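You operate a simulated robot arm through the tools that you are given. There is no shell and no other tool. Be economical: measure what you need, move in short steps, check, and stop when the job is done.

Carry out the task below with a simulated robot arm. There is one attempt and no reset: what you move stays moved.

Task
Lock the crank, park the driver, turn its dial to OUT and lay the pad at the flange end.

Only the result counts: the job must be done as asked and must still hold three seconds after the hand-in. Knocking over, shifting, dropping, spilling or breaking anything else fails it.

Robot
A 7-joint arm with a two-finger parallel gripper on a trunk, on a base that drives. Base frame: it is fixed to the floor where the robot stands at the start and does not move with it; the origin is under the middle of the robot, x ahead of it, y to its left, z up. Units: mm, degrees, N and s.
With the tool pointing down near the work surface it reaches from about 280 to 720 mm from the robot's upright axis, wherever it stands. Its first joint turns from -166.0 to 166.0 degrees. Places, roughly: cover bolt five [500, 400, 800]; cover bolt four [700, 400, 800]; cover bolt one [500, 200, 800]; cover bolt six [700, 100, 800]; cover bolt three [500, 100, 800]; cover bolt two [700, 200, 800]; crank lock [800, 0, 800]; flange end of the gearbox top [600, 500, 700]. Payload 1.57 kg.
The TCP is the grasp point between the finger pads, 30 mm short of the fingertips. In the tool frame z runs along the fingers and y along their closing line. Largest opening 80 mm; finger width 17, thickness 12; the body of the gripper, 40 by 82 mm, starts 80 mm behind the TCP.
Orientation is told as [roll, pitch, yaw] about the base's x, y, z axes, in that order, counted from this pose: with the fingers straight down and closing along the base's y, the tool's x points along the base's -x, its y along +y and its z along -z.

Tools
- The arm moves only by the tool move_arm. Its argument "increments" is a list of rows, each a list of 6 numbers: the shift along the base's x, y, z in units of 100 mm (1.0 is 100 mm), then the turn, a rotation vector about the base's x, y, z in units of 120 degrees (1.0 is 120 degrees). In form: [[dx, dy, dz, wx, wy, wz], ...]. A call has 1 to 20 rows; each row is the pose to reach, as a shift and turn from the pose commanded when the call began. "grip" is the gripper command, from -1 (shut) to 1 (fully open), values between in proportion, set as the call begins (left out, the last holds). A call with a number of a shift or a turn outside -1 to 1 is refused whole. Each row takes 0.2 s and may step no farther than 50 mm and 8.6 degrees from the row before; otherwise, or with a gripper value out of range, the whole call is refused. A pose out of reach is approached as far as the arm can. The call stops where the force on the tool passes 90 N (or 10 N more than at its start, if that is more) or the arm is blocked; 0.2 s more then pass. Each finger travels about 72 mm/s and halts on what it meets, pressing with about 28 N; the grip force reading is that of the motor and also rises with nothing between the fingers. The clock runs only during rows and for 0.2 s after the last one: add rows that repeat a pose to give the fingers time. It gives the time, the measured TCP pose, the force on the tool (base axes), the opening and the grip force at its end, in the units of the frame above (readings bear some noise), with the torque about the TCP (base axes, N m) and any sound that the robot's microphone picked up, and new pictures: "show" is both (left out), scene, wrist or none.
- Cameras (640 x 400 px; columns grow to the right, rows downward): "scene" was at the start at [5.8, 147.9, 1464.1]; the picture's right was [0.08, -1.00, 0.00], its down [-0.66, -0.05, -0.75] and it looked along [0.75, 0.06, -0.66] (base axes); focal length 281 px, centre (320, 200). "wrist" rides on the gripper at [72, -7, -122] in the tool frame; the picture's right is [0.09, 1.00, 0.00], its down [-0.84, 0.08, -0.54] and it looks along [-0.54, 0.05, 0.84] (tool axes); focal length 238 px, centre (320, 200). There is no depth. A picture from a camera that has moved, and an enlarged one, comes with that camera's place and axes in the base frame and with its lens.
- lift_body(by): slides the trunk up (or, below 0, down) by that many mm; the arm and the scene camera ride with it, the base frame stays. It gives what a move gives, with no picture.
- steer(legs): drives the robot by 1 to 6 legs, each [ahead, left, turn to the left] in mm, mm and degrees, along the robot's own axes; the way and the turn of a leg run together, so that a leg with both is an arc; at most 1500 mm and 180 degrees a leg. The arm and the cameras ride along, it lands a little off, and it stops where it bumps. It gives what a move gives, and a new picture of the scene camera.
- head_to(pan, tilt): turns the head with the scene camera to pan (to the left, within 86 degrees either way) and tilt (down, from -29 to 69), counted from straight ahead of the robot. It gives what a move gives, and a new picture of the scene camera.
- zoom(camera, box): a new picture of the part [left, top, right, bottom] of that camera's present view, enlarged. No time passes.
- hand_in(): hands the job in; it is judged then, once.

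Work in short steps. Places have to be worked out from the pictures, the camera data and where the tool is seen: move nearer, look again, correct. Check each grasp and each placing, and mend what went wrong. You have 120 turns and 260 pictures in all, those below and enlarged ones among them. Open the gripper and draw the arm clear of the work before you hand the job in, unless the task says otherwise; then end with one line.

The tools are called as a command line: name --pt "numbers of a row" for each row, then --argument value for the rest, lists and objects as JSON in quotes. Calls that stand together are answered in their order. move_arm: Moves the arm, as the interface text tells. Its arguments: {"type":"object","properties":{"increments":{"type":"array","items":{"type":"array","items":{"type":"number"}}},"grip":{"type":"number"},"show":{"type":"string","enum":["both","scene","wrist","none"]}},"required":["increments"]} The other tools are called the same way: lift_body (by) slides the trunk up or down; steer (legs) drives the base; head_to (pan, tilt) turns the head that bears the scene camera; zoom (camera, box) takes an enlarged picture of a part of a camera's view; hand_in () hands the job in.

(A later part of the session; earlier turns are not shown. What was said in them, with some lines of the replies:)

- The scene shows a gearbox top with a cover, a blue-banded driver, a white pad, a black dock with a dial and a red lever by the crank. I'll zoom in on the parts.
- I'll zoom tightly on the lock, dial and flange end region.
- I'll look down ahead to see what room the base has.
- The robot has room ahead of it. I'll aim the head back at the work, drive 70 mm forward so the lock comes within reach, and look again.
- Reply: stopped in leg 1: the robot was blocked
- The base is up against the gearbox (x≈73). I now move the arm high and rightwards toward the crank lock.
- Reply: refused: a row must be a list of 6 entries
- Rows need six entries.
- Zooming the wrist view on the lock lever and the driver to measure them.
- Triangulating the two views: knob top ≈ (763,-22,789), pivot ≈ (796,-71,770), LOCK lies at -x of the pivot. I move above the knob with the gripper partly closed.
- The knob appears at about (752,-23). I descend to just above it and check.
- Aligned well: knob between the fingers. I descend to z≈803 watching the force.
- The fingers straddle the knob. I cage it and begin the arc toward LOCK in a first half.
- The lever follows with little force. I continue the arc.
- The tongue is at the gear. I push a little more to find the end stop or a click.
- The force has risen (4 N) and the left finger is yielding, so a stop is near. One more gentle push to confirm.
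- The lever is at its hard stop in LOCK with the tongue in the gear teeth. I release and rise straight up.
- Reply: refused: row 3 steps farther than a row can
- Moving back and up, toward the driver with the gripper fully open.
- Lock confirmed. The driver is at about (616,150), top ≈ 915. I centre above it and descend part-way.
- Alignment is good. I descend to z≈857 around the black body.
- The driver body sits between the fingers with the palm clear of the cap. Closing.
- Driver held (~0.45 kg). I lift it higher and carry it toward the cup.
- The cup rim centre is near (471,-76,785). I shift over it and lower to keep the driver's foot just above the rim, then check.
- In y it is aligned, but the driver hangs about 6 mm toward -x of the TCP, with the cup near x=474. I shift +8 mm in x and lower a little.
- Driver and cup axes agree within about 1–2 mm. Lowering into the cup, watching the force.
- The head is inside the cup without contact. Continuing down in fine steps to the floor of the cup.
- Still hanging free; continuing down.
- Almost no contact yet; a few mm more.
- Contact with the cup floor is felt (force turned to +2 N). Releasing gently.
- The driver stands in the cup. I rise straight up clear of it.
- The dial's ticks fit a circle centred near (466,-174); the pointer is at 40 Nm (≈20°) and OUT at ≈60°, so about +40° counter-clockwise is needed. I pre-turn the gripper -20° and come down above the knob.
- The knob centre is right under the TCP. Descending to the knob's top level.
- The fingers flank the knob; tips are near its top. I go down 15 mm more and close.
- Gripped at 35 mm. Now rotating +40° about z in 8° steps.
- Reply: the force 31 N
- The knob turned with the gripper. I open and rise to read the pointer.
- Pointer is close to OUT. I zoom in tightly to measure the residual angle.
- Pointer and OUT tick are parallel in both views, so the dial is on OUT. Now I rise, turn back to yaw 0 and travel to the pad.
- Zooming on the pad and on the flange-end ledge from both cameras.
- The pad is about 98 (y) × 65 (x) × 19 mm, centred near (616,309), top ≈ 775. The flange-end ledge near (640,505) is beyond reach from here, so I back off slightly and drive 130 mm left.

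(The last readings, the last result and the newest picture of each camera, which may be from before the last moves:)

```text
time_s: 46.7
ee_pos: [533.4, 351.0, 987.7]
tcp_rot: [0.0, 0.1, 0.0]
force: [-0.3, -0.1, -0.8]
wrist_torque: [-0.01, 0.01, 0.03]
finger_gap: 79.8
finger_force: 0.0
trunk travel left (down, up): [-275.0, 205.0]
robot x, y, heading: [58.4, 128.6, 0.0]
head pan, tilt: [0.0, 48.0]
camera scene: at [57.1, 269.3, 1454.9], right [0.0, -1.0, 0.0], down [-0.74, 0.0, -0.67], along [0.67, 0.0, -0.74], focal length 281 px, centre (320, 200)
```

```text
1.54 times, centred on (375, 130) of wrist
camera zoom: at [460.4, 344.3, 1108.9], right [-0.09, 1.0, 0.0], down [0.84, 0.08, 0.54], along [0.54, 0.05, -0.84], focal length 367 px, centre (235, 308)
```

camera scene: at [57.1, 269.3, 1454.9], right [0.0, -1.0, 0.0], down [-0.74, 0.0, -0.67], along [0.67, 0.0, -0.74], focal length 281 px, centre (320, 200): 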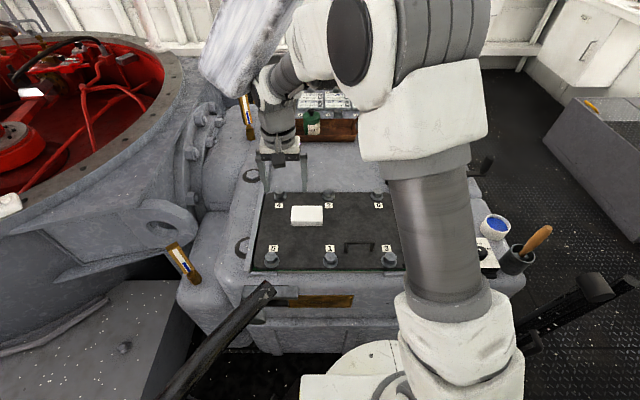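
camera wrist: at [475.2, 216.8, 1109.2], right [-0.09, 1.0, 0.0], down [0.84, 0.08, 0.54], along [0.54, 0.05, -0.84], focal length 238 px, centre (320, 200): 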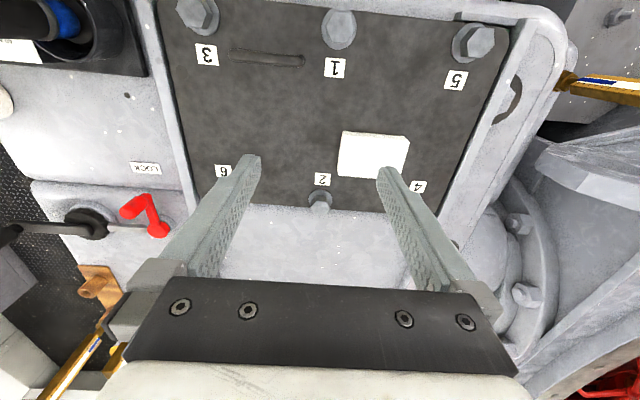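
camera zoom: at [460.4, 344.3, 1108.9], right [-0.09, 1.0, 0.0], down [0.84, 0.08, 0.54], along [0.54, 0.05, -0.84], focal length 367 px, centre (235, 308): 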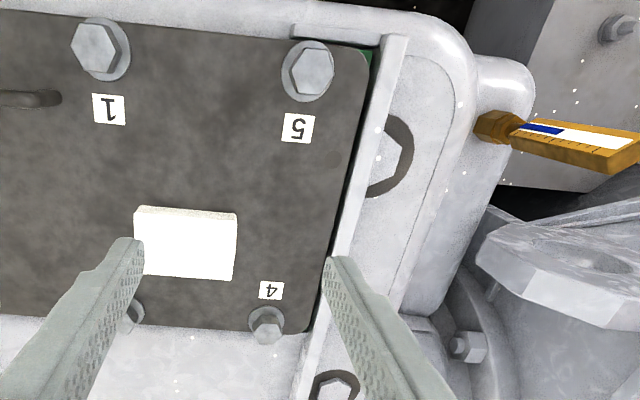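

I move further left so the wrist camera sees the ledge directly.

move_arm --pt "0.1 0.45 0 0 0 0" --pt "0.2 0.9 0 0 0 0" --pt "0.2 1.0 -0.2 0 0 0" --pt "0.2 1.0 -0.2 0 0 0" --show "both"

zoom --camera "wrist" --box '[240, 40, 460, 240]'

zoom --camera "scene" --box '[200, 150, 300, 260]'

zoom --camera "scene" --box '[380, 190, 520, 290]'

```text
time_s: 47.7
ee_pos: [552.8, 451.9, 970.3]
tcp_rot: [0.0, 0.0, 0.0]
force: [-0.5, 0.7, 0.0]
wrist_torque: [-0.01, 0.02, -0.03]
finger_gap: 80.0
finger_force: 0.1
trunk travel left (down, up): [-275.0, 205.0]
robot x, y, heading: [55.0, 126.1, 0.1]
head pan, tilt: [0.0, 48.0]
camera scene: at [56.9, 269.5, 1454.9], right [0.0, -1.0, 0.0], down [-0.74, 0.0, -0.67], along [0.67, 0.0, -0.74], focal length 281 px, centre (320, 200)
camera wrist: at [479.8, 445.2, 1091.3], right [-0.09, 1.0, 0.0], down [0.84, 0.08, 0.54], along [0.54, 0.05, -0.84], focal length 238 px, centre (320, 200)
```

scene: 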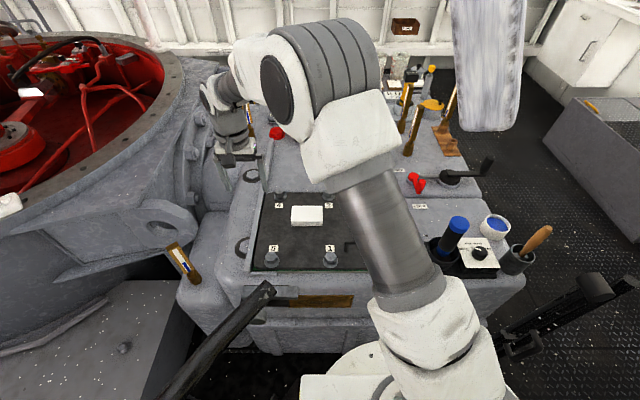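
wrist: 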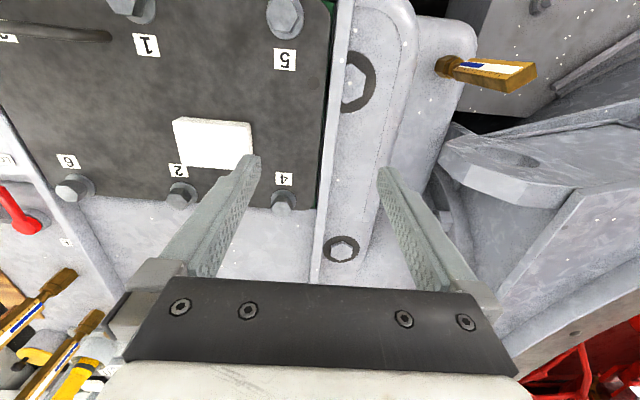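

```text
2.00 times, centred on (350, 140) of wrist
camera zoom: at [479.8, 445.2, 1091.3], right [-0.09, 1.0, 0.0], down [0.84, 0.08, 0.54], along [0.54, 0.05, -0.84], focal length 477 px, centre (260, 320)
```

zoom: 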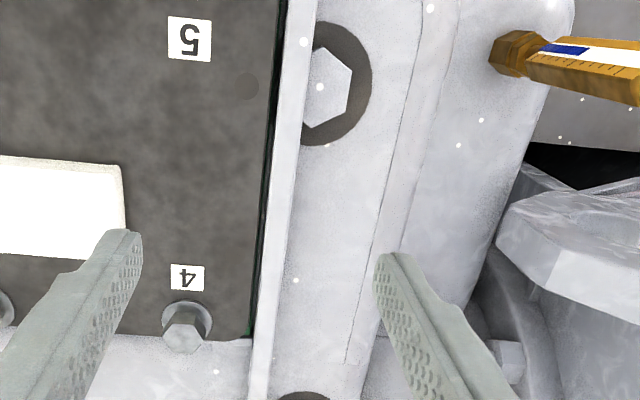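

```text
3.64 times, centred on (250, 205) of scene
camera zoom: at [56.9, 269.5, 1454.9], right [0.0, -1.0, 0.0], down [-0.74, 0.0, -0.67], along [0.67, 0.0, -0.74], focal length 1020 px, centre (574, 182)
```

zoom: 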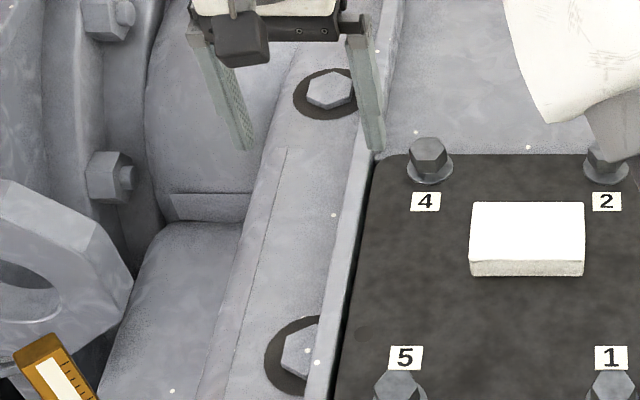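

```text
4.00 times, centred on (450, 240) of scene
camera zoom: at [56.9, 269.5, 1454.9], right [0.0, -1.0, 0.0], down [-0.74, 0.0, -0.67], along [0.67, 0.0, -0.74], focal length 1122 px, centre (-200, 40)
```

zoom: 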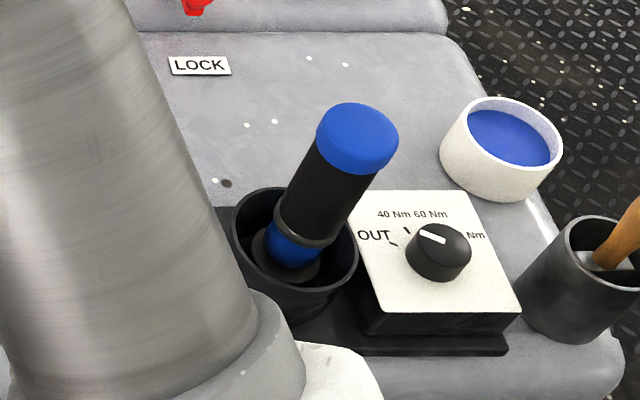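

Triangulation gives the ledge at z≈734, flat from y≈487 to 552 beside a bar (top 754), bolts clear for x 560–785. I'll lay the pad there lengthwise along x, so I grip it across its 65 mm width: turn the hand +90° and go above the pad.

move_arm --pt "0.1 -0.2 0 0 0 0.07" --pt "0.2 -0.4 0 0 0 0.14" --pt "0.3 -0.6 0 0 0 0.21" --pt "0.4 -0.8 0 0 0 0.28" --pt "0.5 -1.0 0 0 0 0.35" --pt "0.6 -1.0 -0.1 0 0 0.42" --pt "0.63 -1.0 -0.1 0 0 0.49" --pt "0.63 -1.0 -0.1 0 0 0.56" --pt "0.63 -1.0 -0.1 0 0 0.63" --pt "0.63 -1.0 -0.1 0 0 0.7" --pt "0.63 -1.0 -0.1 0 0 0.75" --pt "0.63 -1.0 -0.1 0 0 0.75" --grip 1 --show "none"

move_arm --pt "0 -0.4 -0.1 0 0 0" --pt "0 -0.43 -0.5 0 0 0" --pt "0 -0.43 -0.7 0 0 0" --pt "0 -0.43 -0.7 0 0 0" --show "both"

zoom --camera "scene" --box '[260, 160, 360, 250]'

```text
time_s: 50.3
ee_pos: [614.3, 352.2, 957.7]
tcp_rot: [0.0, 0.0, 89.9]
force: [0.5, -1.2, 0.8]
wrist_torque: [0.0, 0.02, 0.01]
finger_gap: 79.9
finger_force: 0.1
trunk travel left (down, up): [-275.0, 205.0]
robot x, y, heading: [53.4, 126.7, 0.1]
head pan, tilt: [0.0, 48.0]
```

```text
time_s: 51.3
ee_pos: [612.1, 310.9, 889.0]
tcp_rot: [0.0, 0.1, 89.8]
force: [0.1, 1.3, 0.1]
wrist_torque: [0.02, 0.01, 0.0]
finger_gap: 80.2
finger_force: 0.0
trunk travel left (down, up): [-275.0, 205.0]
robot x, y, heading: [54.8, 128.6, 0.1]
head pan, tilt: [0.0, 48.0]
camera scene: at [56.9, 269.4, 1454.9], right [0.0, -1.0, 0.0], down [-0.74, 0.0, -0.67], along [0.67, 0.0, -0.74], focal length 281 px, centre (320, 200)
camera wrist: at [618.7, 237.8, 1011.1], right [-1.0, -0.09, 0.0], down [-0.08, 0.84, 0.54], along [-0.05, 0.54, -0.84], focal length 238 px, centre (320, 200)
```

scene: 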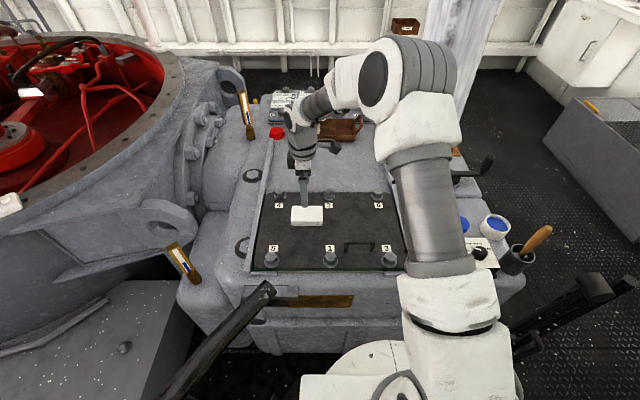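
wrist: 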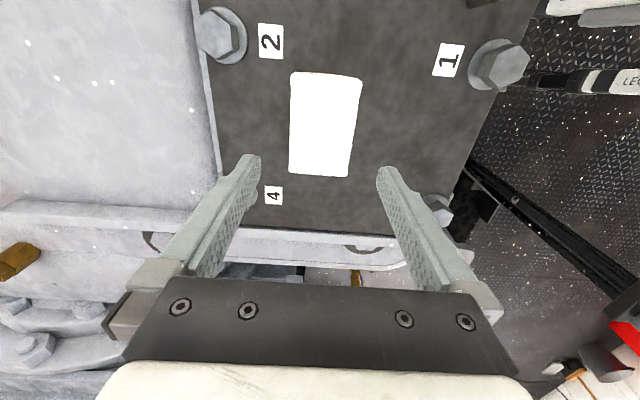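

```text
4.44 times, centred on (310, 205) of scene
camera zoom: at [56.9, 269.4, 1454.9], right [0.0, -1.0, 0.0], down [-0.74, 0.0, -0.67], along [0.67, 0.0, -0.74], focal length 1247 px, centre (364, 178)
```

zoom: 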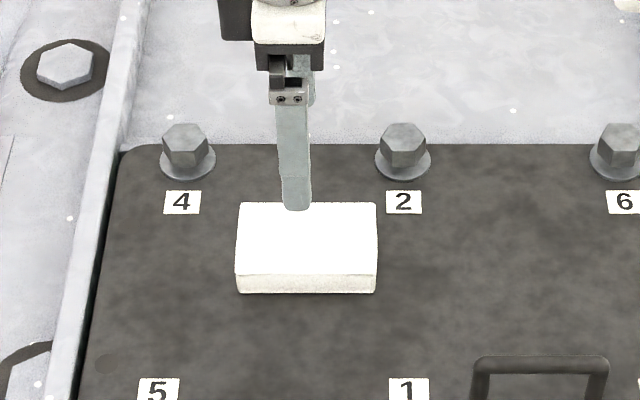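

Pad centre ≈ (612,308), 65 mm wide between the 80 mm opening. I descend to just above it and check clearance.

move_arm --pt "0 -0.03 -0.35 0 0 0" --pt "0 -0.03 -0.7 0 0 0" --pt "0 -0.03 -0.7 0 0 0" --show "wrist"

zoom --camera "scene" --box '[260, 160, 360, 250]'

```text
time_s: 52.1
ee_pos: [615.4, 308.5, 819.5]
tcp_rot: [0.0, 0.1, 89.9]
force: [-0.3, -0.3, -0.3]
wrist_torque: [-0.01, -0.01, 0.0]
finger_gap: 80.1
finger_force: 0.1
trunk travel left (down, up): [-275.0, 205.0]
robot x, y, heading: [53.3, 127.5, -0.1]
head pan, tilt: [0.0, 48.0]
camera wrist: at [621.7, 236.4, 941.0], right [-1.0, -0.09, 0.0], down [-0.08, 0.84, 0.54], along [-0.05, 0.54, -0.84], focal length 238 px, centre (320, 200)
```

wrist: 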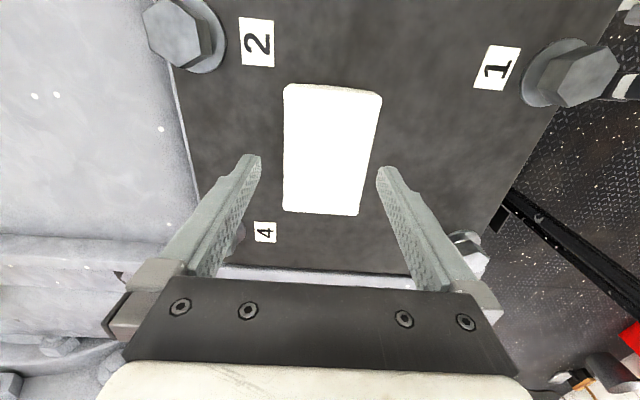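

```text
4.44 times, centred on (310, 205) of scene
camera zoom: at [57.0, 269.4, 1454.9], right [0.0, -1.0, 0.0], down [-0.74, 0.0, -0.67], along [0.67, 0.0, -0.74], focal length 1247 px, centre (364, 178)
```

zoom: 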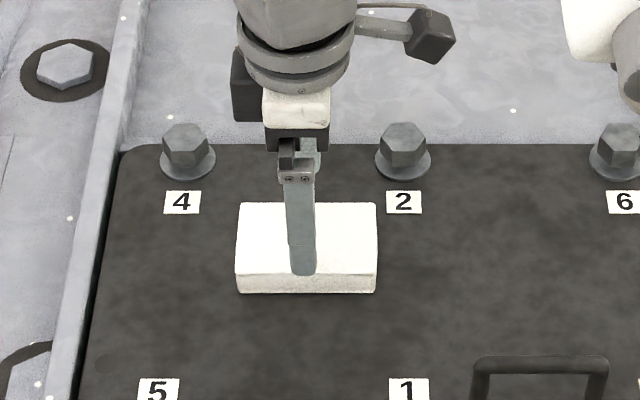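

Shift 2.5 mm toward -x to centre, then descend to z≈793 and close.

move_arm --pt "-0.03 0 0 0 0 0" --pt "-0.03 0 -0.15 0 0 0" --pt "-0.03 0 -0.25 0 0 0" --pt "-0.03 0 -0.25 0 0 0" --show "none"

zoom --camera "wrist" --box '[200, 60, 440, 260]'

zoom --camera "scene" --box '[280, 180, 340, 235]'

```text
time_s: 53.1
ee_pos: [613.7, 305.8, 793.5]
tcp_rot: [0.0, 0.0, 89.9]
force: [-0.4, 0.6, -0.1]
wrist_torque: [-0.02, 0.02, -0.01]
finger_gap: 80.1
finger_force: 0.0
trunk travel left (down, up): [-275.0, 205.0]
robot x, y, heading: [56.9, 128.3, -0.1]
head pan, tilt: [0.0, 48.0]
```

```text
2.00 times, centred on (320, 160) of wrist
camera zoom: at [619.7, 233.8, 915.3], right [-1.0, -0.09, 0.0], down [-0.08, 0.84, 0.54], along [-0.05, 0.54, -0.84], focal length 477 px, centre (320, 280)
```

zoom: 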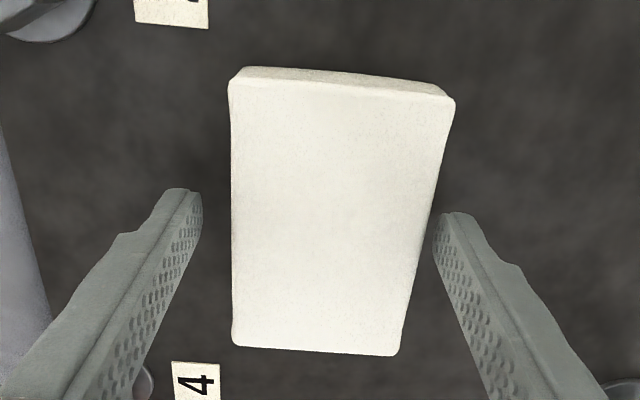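

```text
7.27 times, centred on (310, 208) of scene
camera zoom: at [56.9, 269.4, 1454.9], right [0.0, -1.0, 0.0], down [-0.74, 0.0, -0.67], along [0.67, 0.0, -0.74], focal length 2041 px, centre (393, 146)
```

zoom: 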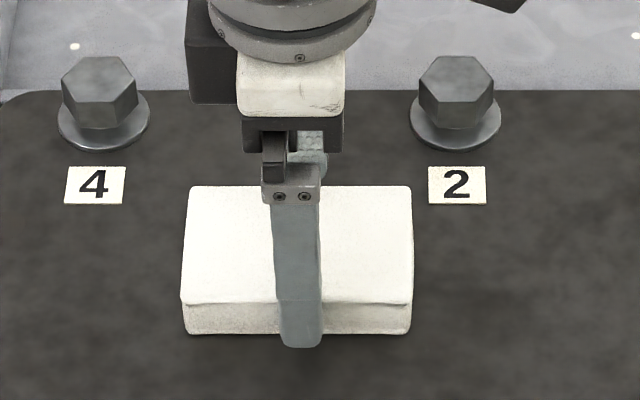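

The fingers flank the pad on both sides. Closing and lifting slightly.

move_arm --pt "0 0 0 0 0 0" --pt "0 0 0 0 0 0" --pt "0 0 0 0 0 0" --grip -0.2 --show "none"

move_arm --pt "0 0 0.2 0 0 0" --pt "0 0 0.6 0 0 0" --pt "0 0 0.9 0 0 0" --pt "0 0 0.9 0 0 0" --show "both"

```text
time_s: 53.9
ee_pos: [613.8, 305.9, 794.3]
tcp_rot: [0.0, 0.0, 89.9]
force: [-0.2, -0.1, -0.6]
wrist_torque: [-0.03, 0.0, 0.0]
finger_gap: 64.9
finger_force: 28.0
trunk travel left (down, up): [-275.0, 205.0]
robot x, y, heading: [55.7, 128.0, -0.4]
head pan, tilt: [0.0, 48.0]
```

```text
time_s: 54.9
ee_pos: [613.2, 307.5, 883.6]
tcp_rot: [0.0, 0.0, 89.9]
force: [0.0, -0.5, -0.6]
wrist_torque: [0.0, 0.01, -0.02]
finger_gap: 64.8
finger_force: 27.9
trunk travel left (down, up): [-275.0, 205.0]
robot x, y, heading: [58.5, 126.8, 0.1]
head pan, tilt: [0.0, 48.0]
camera scene: at [56.8, 269.4, 1454.9], right [0.0, -1.0, 0.0], down [-0.74, 0.0, -0.67], along [0.67, 0.0, -0.74], focal length 281 px, centre (320, 200)
camera wrist: at [618.2, 235.5, 1004.2], right [-1.0, -0.09, 0.0], down [-0.08, 0.84, 0.54], along [-0.05, 0.54, -0.84], focal length 238 px, centre (320, 200)
```

scene: 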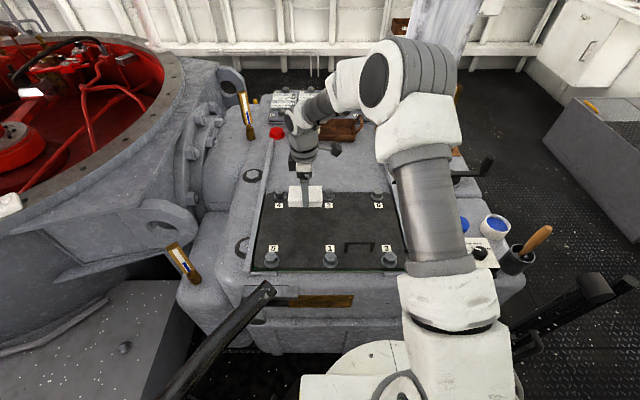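
wrist: 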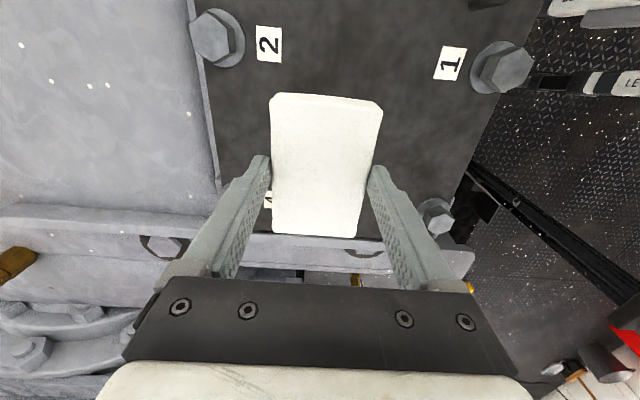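

Pad held (65 mm, light). I carry it toward the ledge while turning back to yaw 0 so its long side runs along x.

move_arm --pt "0 0.1 0 0 0 -0.07" --pt "0 0.2 0 0 0 -0.14" --pt "0 0.3 0 0 0 -0.21" --pt "0 0.4 0 0 0 -0.28" --pt "0 0.5 0 0 0 -0.35" --pt "0 0.6 0 0 0 -0.42" --pt "0 0.7 0 0 0 -0.49" --pt "0.05 0.8 0 0 0 -0.56" --pt "0.1 0.9 0 0 0 -0.63" --pt "0.1 1.0 0 0 0 -0.7" --pt "0.1 1.0 0 0 0 -0.75" --pt "0.1 1.0 0 0 0 -0.75" --show "none"

move_arm --pt "0 0.4 0 0 0 0" --pt "0 0.8 0 0 0 0" --pt "0 1.0 0 0 0 0" --pt "0 1.0 0 0 0 0" --show "both"

```text
time_s: 57.5
ee_pos: [622.0, 405.2, 883.2]
tcp_rot: [0.0, 0.0, -0.2]
force: [-0.5, 0.3, -0.8]
wrist_torque: [-0.04, 0.0, -0.03]
finger_gap: 64.9
finger_force: 28.3
trunk travel left (down, up): [-275.0, 205.0]
robot x, y, heading: [59.7, 128.4, -0.1]
head pan, tilt: [0.0, 48.0]
```

```text
time_s: 58.5
ee_pos: [624.3, 505.1, 881.3]
tcp_rot: [0.0, 0.1, -0.1]
force: [0.4, 0.5, 0.4]
wrist_torque: [-0.01, 0.0, 0.03]
finger_gap: 64.9
finger_force: 27.4
trunk travel left (down, up): [-275.0, 205.0]
robot x, y, heading: [53.2, 125.1, -0.1]
head pan, tilt: [0.0, 48.0]
camera scene: at [56.9, 269.5, 1454.9], right [0.0, -1.0, 0.0], down [-0.74, 0.0, -0.67], along [0.67, 0.0, -0.74], focal length 281 px, centre (320, 200)
camera wrist: at [551.9, 497.8, 1002.6], right [-0.09, 1.0, 0.0], down [0.84, 0.08, 0.54], along [0.54, 0.05, -0.84], focal length 238 px, centre (320, 200)
```

scene: 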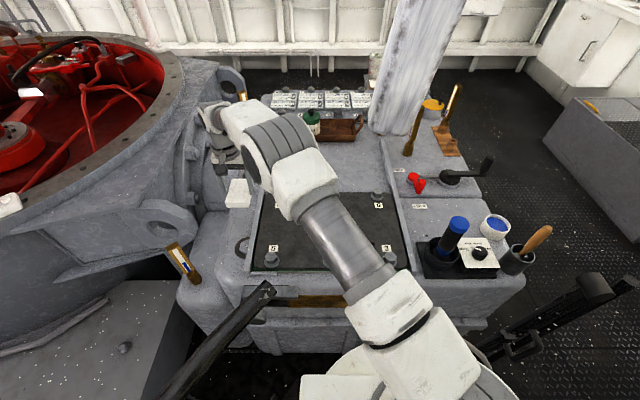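
wrist: 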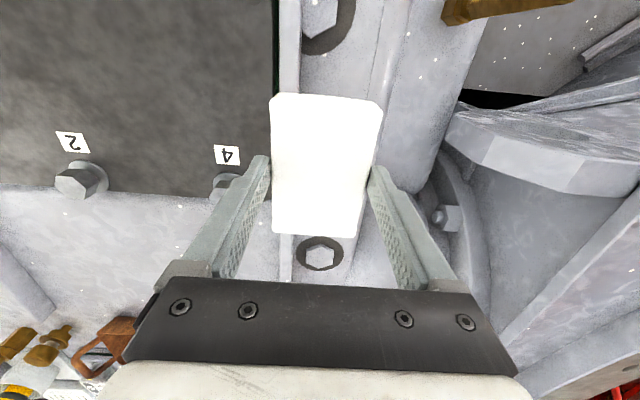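

Zooming to measure bar edge, seam and outer edge near the target.

zoom --camera "wrist" --box '[240, 0, 480, 150]'

zoom --camera "scene" --box '[205, 160, 285, 260]'

```text
2.67 times, centred on (360, 75) of wrist
camera zoom: at [551.9, 497.8, 1002.6], right [-0.09, 1.0, 0.0], down [0.84, 0.08, 0.54], along [0.54, 0.05, -0.84], focal length 636 px, centre (213, 533)
```

zoom: 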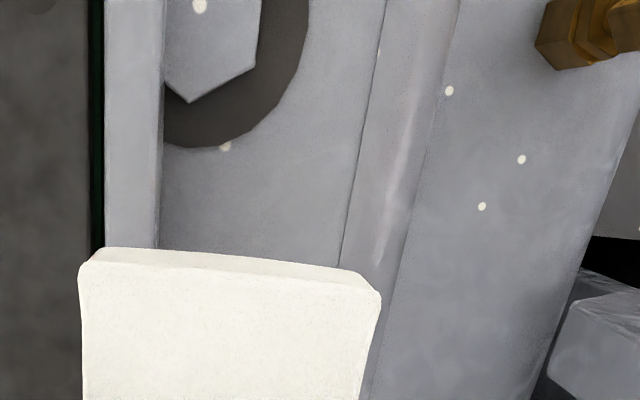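

```text
4.00 times, centred on (245, 210) of scene
camera zoom: at [56.9, 269.5, 1454.9], right [0.0, -1.0, 0.0], down [-0.74, 0.0, -0.67], along [0.67, 0.0, -0.74], focal length 1122 px, centre (620, 160)
```

zoom: 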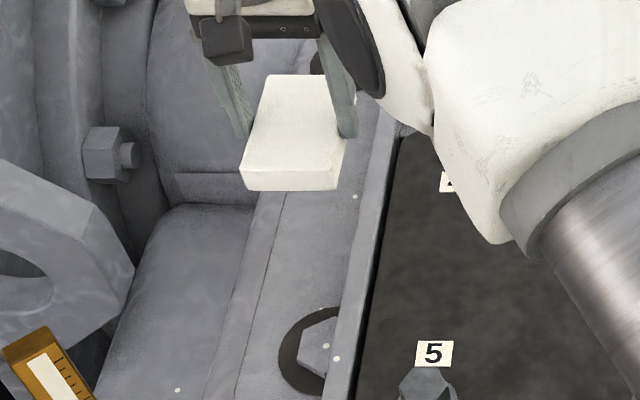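

Flat ledge spans y≈480–551 (z≈734), then rounds off. With room for the finger beside the bar, I set down at y≈530 and will nudge it inward afterwards. Moving to y=530 and lowering part-way.

move_arm --pt "0 0.25 0 0 0 0" --pt "0 0.25 -0.4 0 0 0" --pt "0 0.25 -0.75 0 0 0" --pt "0 0.25 -0.9 0 0 0" --pt "0 0.25 -0.9 0 0 0" --show "both"

zoom --camera "wrist" --box '[220, 30, 420, 250]'

zoom --camera "scene" --box '[205, 160, 285, 260]'

```text
time_s: 59.7
ee_pos: [621.3, 531.3, 790.9]
tcp_rot: [-0.1, 0.0, -0.2]
force: [-0.2, 0.1, -0.4]
wrist_torque: [0.03, 0.0, 0.0]
finger_gap: 65.1
finger_force: 28.3
trunk travel left (down, up): [-275.0, 205.0]
robot x, y, heading: [55.8, 127.9, -0.2]
head pan, tilt: [0.0, 48.0]
camera scene: at [56.9, 269.5, 1454.9], right [0.0, -1.0, 0.0], down [-0.74, 0.0, -0.67], along [0.67, 0.0, -0.74], focal length 281 px, centre (320, 200)
camera wrist: at [549.2, 524.6, 912.5], right [-0.09, 1.0, 0.0], down [0.84, 0.08, 0.54], along [0.54, 0.05, -0.84], focal length 238 px, centre (320, 200)
```

scene: 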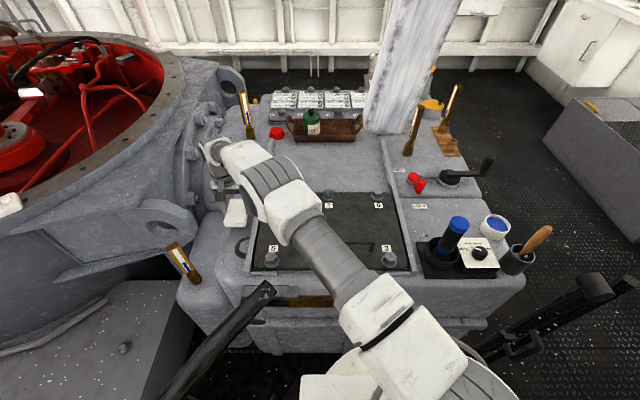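
wrist: 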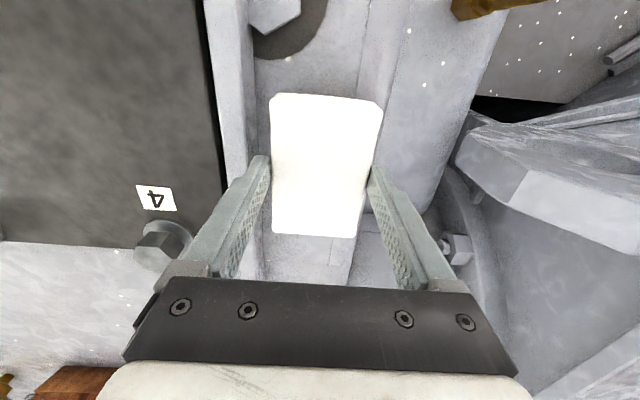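

```text
1.82 times, centred on (320, 140) of wrist
camera zoom: at [549.2, 524.6, 912.5], right [-0.09, 1.0, 0.0], down [0.84, 0.08, 0.54], along [0.54, 0.05, -0.84], focal length 433 px, centre (320, 309)
```

zoom: 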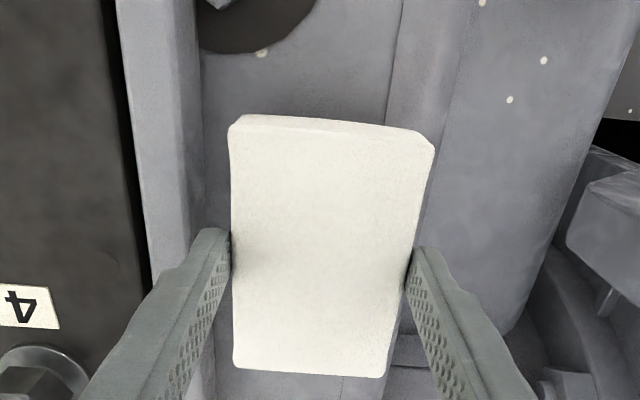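

```text
4.00 times, centred on (245, 210) of scene
camera zoom: at [56.9, 269.5, 1454.9], right [0.0, -1.0, 0.0], down [-0.74, 0.0, -0.67], along [0.67, 0.0, -0.74], focal length 1122 px, centre (620, 160)
```

zoom: 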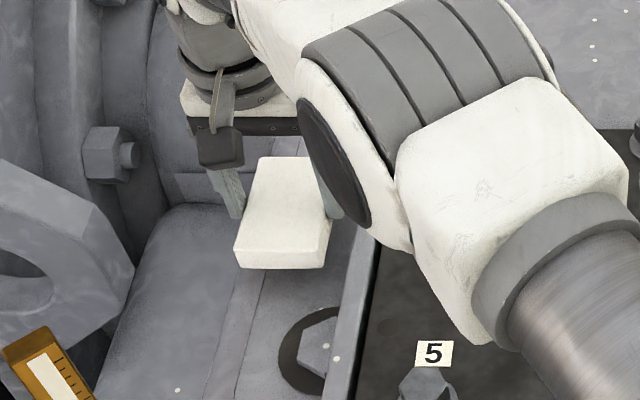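

The -y finger has only ~2 mm to the bar, so I shift 6 mm toward +y and lower toward contact.

move_arm --pt "0.02 0.06 0 0 0 0" --pt "0.02 0.06 -0.06 0 0 0" --pt "0.02 0.06 -0.12 0 0 0" --pt "0.02 0.06 -0.15 0 0 0" --pt "0.02 0.06 -0.15 0 0 0" --show "none"

zoom --camera "wrist" --box '[220, 30, 420, 250]'

zoom --camera "scene" --box '[205, 160, 285, 260]'

```text
time_s: 60.9
ee_pos: [625.0, 535.4, 778.3]
tcp_rot: [0.0, 0.0, -0.1]
force: [-0.5, 0.6, -0.7]
wrist_torque: [-0.06, 0.01, 0.01]
finger_gap: 64.7
finger_force: 28.2
trunk travel left (down, up): [-275.0, 205.0]
robot x, y, heading: [56.9, 126.5, 0.1]
head pan, tilt: [0.0, 48.0]
```

```text
1.82 times, centred on (320, 140) of wrist
camera zoom: at [552.3, 529.3, 899.0], right [-0.09, 1.0, 0.0], down [0.84, 0.08, 0.54], along [0.54, 0.05, -0.84], focal length 433 px, centre (320, 309)
```

zoom: 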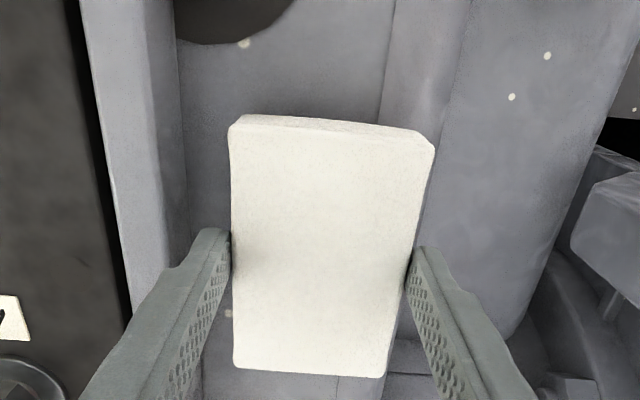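

```text
4.00 times, centred on (245, 210) of scene
camera zoom: at [56.9, 269.4, 1454.9], right [0.0, -1.0, 0.0], down [-0.74, 0.0, -0.67], along [0.67, 0.0, -0.74], focal length 1122 px, centre (620, 160)
```

zoom: 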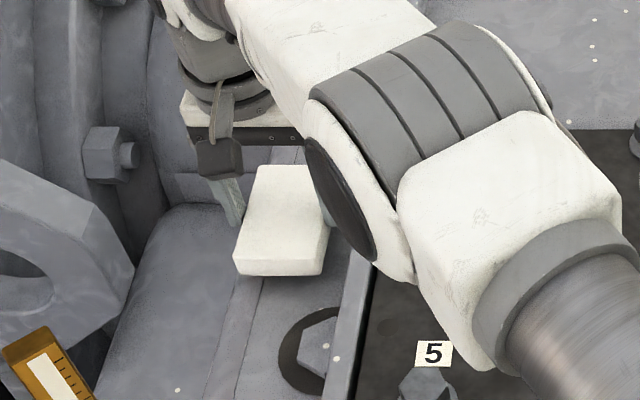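

Clear of the bar. Lowering in 1–2 mm steps to contact.

move_arm --pt "0 0 -0.02 0 0 0" --pt "0 0 -0.04 0 0 0" --pt "0 0 -0.06 0 0 0" --pt "0 0 -0.06 0 0 0" --show "none"

```text
time_s: 61.9
ee_pos: [624.3, 537.3, 772.0]
tcp_rot: [0.1, 0.1, -0.2]
force: [-0.6, -0.3, -0.3]
wrist_torque: [0.0, 0.0, 0.04]
finger_gap: 65.0
finger_force: 28.4
trunk travel left (down, up): [-275.0, 205.0]
robot x, y, heading: [57.8, 123.4, -0.1]
head pan, tilt: [0.0, 48.0]
```

move_arm --pt "0 0 -0.01 0 0 0" --pt "0 0 -0.02 0 0 0" --pt "0 0 -0.03 0 0 0" --pt "0 0 -0.03 0 0 0" --show "none"

zoom --camera "scene" --box '[225, 185, 295, 260]'

```text
time_s: 62.9
ee_pos: [623.8, 537.0, 769.3]
tcp_rot: [0.0, 0.1, -0.1]
force: [0.3, 0.5, -0.9]
wrist_torque: [0.01, -0.01, 0.0]
finger_gap: 65.0
finger_force: 27.9
trunk travel left (down, up): [-275.0, 205.0]
robot x, y, heading: [52.1, 125.4, 0.0]
head pan, tilt: [0.0, 48.0]
```

```text
5.33 times, centred on (260, 222) of scene
camera zoom: at [56.9, 269.4, 1454.9], right [0.0, -1.0, 0.0], down [-0.74, 0.0, -0.67], along [0.67, 0.0, -0.74], focal length 1496 px, centre (640, 80)
```

zoom: 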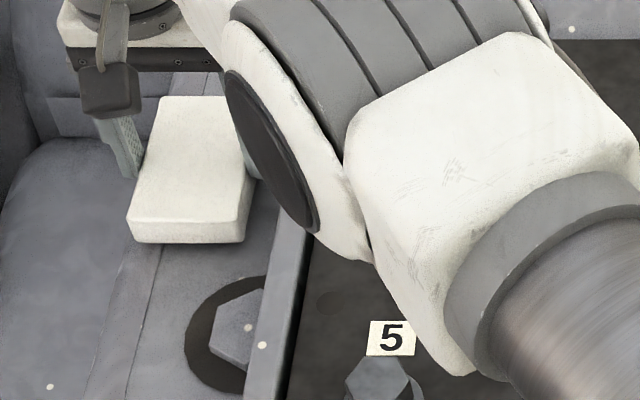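

Not yet in contact; a few more mm.

move_arm --pt "0 0 -0.01 0 0 0" --pt "0 0 -0.02 0 0 0" --pt "0 0 -0.03 0 0 0" --pt "0 0 -0.03 0 0 0" --show "none"

```text
time_s: 63.9
ee_pos: [625.1, 536.4, 765.7]
tcp_rot: [0.0, 0.1, -0.1]
force: [0.5, 0.3, -0.6]
wrist_torque: [0.01, 0.0, 0.03]
finger_gap: 64.7
finger_force: 28.2
trunk travel left (down, up): [-275.0, 205.0]
robot x, y, heading: [56.0, 131.4, -0.1]
head pan, tilt: [0.0, 48.0]
```

move_arm --pt "0 0 -0.01 0 0 0" --pt "0 0 -0.02 0 0 0" --pt "0 0 -0.03 0 0 0" --pt "0 0 -0.03 0 0 0" --show "none"

zoom --camera "wrist" --box '[220, 30, 420, 250]'

```text
time_s: 64.9
ee_pos: [623.4, 535.9, 762.0]
tcp_rot: [0.0, 0.0, -0.1]
force: [-0.9, -0.2, 2.6]
wrist_torque: [-0.05, 0.05, 0.04]
finger_gap: 65.1
finger_force: 27.9
trunk travel left (down, up): [-275.0, 205.0]
robot x, y, heading: [56.3, 130.0, 0.3]
head pan, tilt: [0.0, 48.0]
```

```text
1.82 times, centred on (320, 140) of wrist
camera zoom: at [552.0, 529.2, 883.9], right [-0.09, 1.0, 0.0], down [0.84, 0.08, 0.54], along [0.54, 0.05, -0.84], focal length 433 px, centre (320, 309)
```

zoom: 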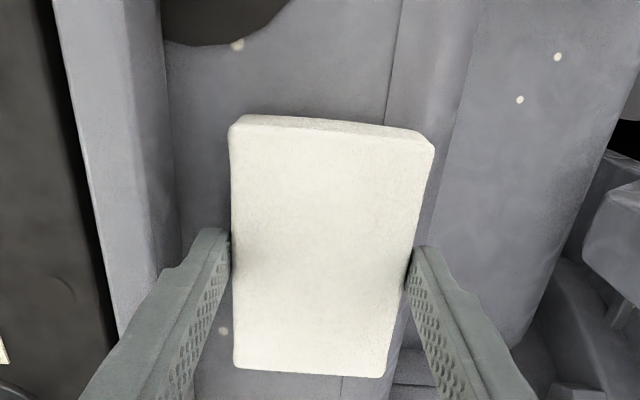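

Contact felt (+2.6 N). There is ~9 mm to the bar, so I slide 5 mm toward it, then open just slightly (gap 70).

move_arm --pt "0 -0.02 0 0 0 0" --pt "0 -0.05 0 0 0 0" --pt "0 -0.05 0 0 0 0" --show "none"

move_arm --pt "0 0 0 0 0 0" --pt "0 0 0 0 0 0" --grip 0.74 --show "none"

zoom --camera "wrist" --box '[220, 30, 420, 250]'

```text
time_s: 65.7
ee_pos: [623.6, 530.8, 762.7]
tcp_rot: [-0.1, 0.0, 0.0]
force: [-0.4, 0.9, 1.1]
wrist_torque: [0.01, -0.05, 0.05]
finger_gap: 64.8
finger_force: 28.0
trunk travel left (down, up): [-275.0, 205.0]
robot x, y, heading: [55.1, 128.5, 0.2]
head pan, tilt: [0.0, 48.0]
```

```text
time_s: 66.3
ee_pos: [622.5, 531.0, 764.0]
tcp_rot: [0.0, 0.0, 0.0]
force: [0.1, -0.2, 0.3]
wrist_torque: [0.0, -0.01, -0.01]
finger_gap: 69.8
finger_force: 0.1
trunk travel left (down, up): [-275.0, 205.0]
robot x, y, heading: [56.2, 126.1, 0.0]
head pan, tilt: [0.0, 48.0]
```

```text
1.82 times, centred on (320, 140) of wrist
camera zoom: at [551.8, 524.3, 884.1], right [-0.09, 1.0, 0.0], down [0.84, 0.08, 0.54], along [0.54, 0.05, -0.84], focal length 433 px, centre (320, 309)
```

zoom: 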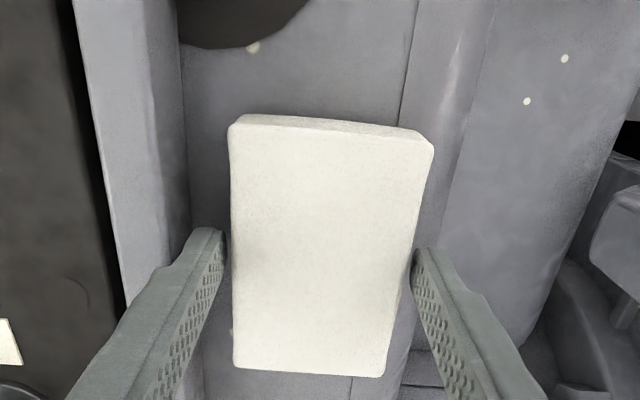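

Pad released and resting. Rising straight up to inspect.

move_arm --pt "0 0 0.3 0 0 0" --pt "0 0 0.7 0 0 0" --pt "0 0 1.0 0 0 0" --pt "0 0 1.0 0 0 0" --show "none"

move_arm --pt "-0.3 -0.2 0.3 0 0 0" --pt "-0.6 -0.4 0.6 0 0 0" --pt "-0.9 -0.6 0.8 0 0 0" --pt "-1.0 -0.8 1.0 0 0 0" --pt "-1.0 -0.8 1.0 0 0 0" --show "both"

zoom --camera "wrist" --box '[280, 60, 480, 240]'

zoom --camera "scene" --box '[200, 170, 290, 270]'

```text
time_s: 67.3
ee_pos: [627.6, 530.7, 861.2]
tcp_rot: [0.0, 0.1, -0.2]
force: [-0.1, -0.2, -0.3]
wrist_torque: [-0.05, 0.0, 0.0]
finger_gap: 69.6
finger_force: 0.0
trunk travel left (down, up): [-275.0, 205.0]
robot x, y, heading: [56.2, 126.8, -0.1]
head pan, tilt: [0.0, 48.0]
```

```text
time_s: 68.5
ee_pos: [524.9, 448.5, 960.1]
tcp_rot: [0.0, 0.0, -0.2]
force: [0.5, -0.2, -0.9]
wrist_torque: [0.01, -0.01, 0.02]
finger_gap: 69.8
finger_force: 0.0
trunk travel left (down, up): [-275.0, 205.0]
robot x, y, heading: [57.3, 125.5, -0.0]
head pan, tilt: [0.0, 48.0]
camera scene: at [56.8, 269.3, 1455.0], right [0.0, -1.0, 0.0], down [-0.74, 0.0, -0.67], along [0.67, 0.0, -0.74], focal length 281 px, centre (320, 200)
camera wrist: at [453.1, 441.2, 1081.6], right [-0.09, 1.0, 0.0], down [0.84, 0.08, 0.54], along [0.54, 0.05, -0.84], focal length 238 px, centre (320, 200)
```

scene: 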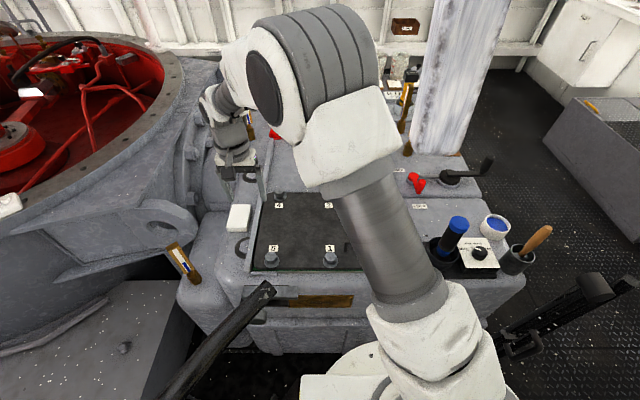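
wrist: 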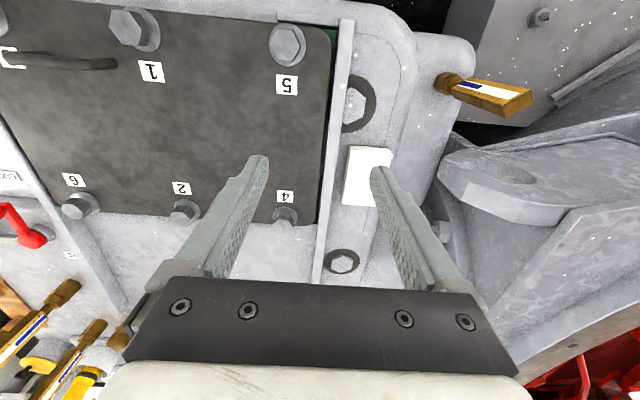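

```text
2.22 times, centred on (380, 150) of wrist
camera zoom: at [453.1, 441.2, 1081.6], right [-0.09, 1.0, 0.0], down [0.84, 0.08, 0.54], along [0.54, 0.05, -0.84], focal length 530 px, centre (187, 311)
```

zoom: 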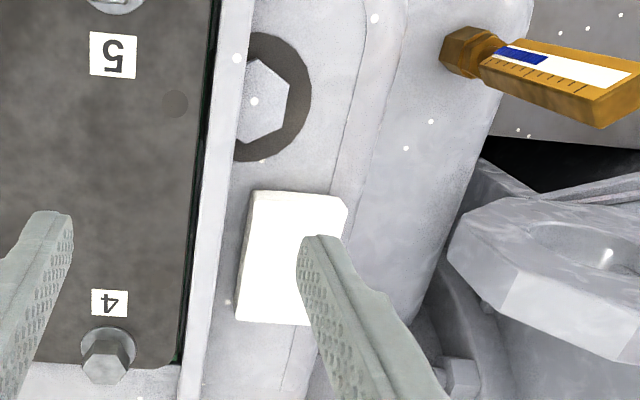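

```text
4.00 times, centred on (245, 220) of scene
camera zoom: at [56.8, 269.3, 1455.0], right [0.0, -1.0, 0.0], down [-0.74, 0.0, -0.67], along [0.67, 0.0, -0.74], focal length 1122 px, centre (620, 120)
```

zoom: 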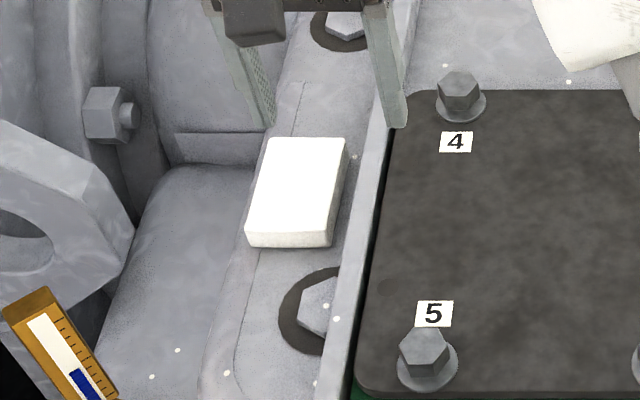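

The pad lies flat on the ledge at the flange end. I raise the arm clear and do a last check of lock, driver and dial.

move_arm --pt "-0.3 -0.3 0.2 0 0 0" --pt "-0.6 -0.6 0.4 0 0 0" --pt "-0.9 -0.9 0.6 0 0 0" --pt "-1.0 -1.0 0.8 0 0 0" --pt "-1.0 -1.0 0.8 0 0 0" --grip 1 --show "scene"

zoom --camera "scene" --box '[390, 150, 530, 290]'

zoom --camera "scene" --box '[200, 150, 320, 270]'

```text
time_s: 69.7
ee_pos: [425.5, 349.6, 1045.1]
tcp_rot: [-0.1, 0.0, -0.1]
force: [-0.2, 0.2, 0.1]
wrist_torque: [0.0, 0.0, -0.06]
finger_gap: 80.3
finger_force: 0.0
trunk travel left (down, up): [-275.0, 205.0]
robot x, y, heading: [55.8, 128.1, -0.2]
head pan, tilt: [0.0, 48.0]
camera scene: at [56.8, 269.3, 1454.9], right [0.0, -1.0, 0.0], down [-0.74, 0.0, -0.67], along [0.67, 0.0, -0.74], focal length 281 px, centre (320, 200)
```

scene: 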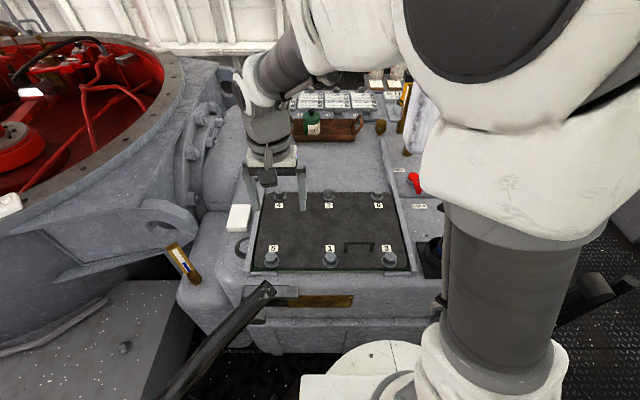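

```text
2.86 times, centred on (460, 220) of scene
camera zoom: at [56.8, 269.3, 1454.9], right [0.0, -1.0, 0.0], down [-0.74, 0.0, -0.67], along [0.67, 0.0, -0.74], focal length 802 px, centre (-80, 143)
```

zoom: 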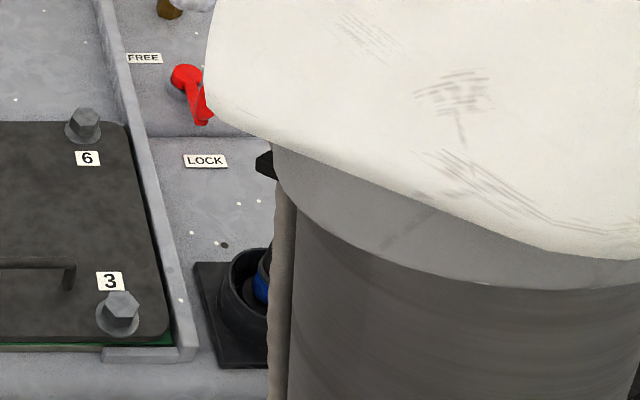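

```text
3.33 times, centred on (260, 210) of scene
camera zoom: at [56.8, 269.3, 1454.9], right [0.0, -1.0, 0.0], down [-0.74, 0.0, -0.67], along [0.67, 0.0, -0.74], focal length 935 px, centre (520, 167)
```

zoom: 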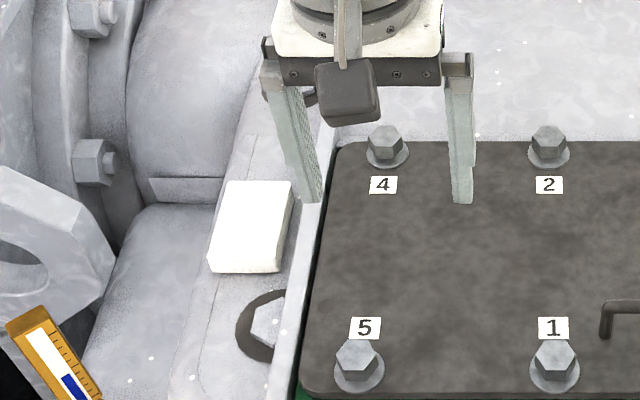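

The lock is in LOCK, and the pad lies still with the arm clear. The picture before this last retreat showed the driver in its cup and the dial at OUT. Handing in.

hand_in

```text
The job is handed in.
```

The crank is locked, the driver stands in its cup with the dial on OUT, and the pad lies on the ledge at the flange end. The pad overhangs the ledge's rounded edge by roughly 12 mm but sits flat. The arm hid the driver and dial in the final picture, so they were last checked just before it drew clear.
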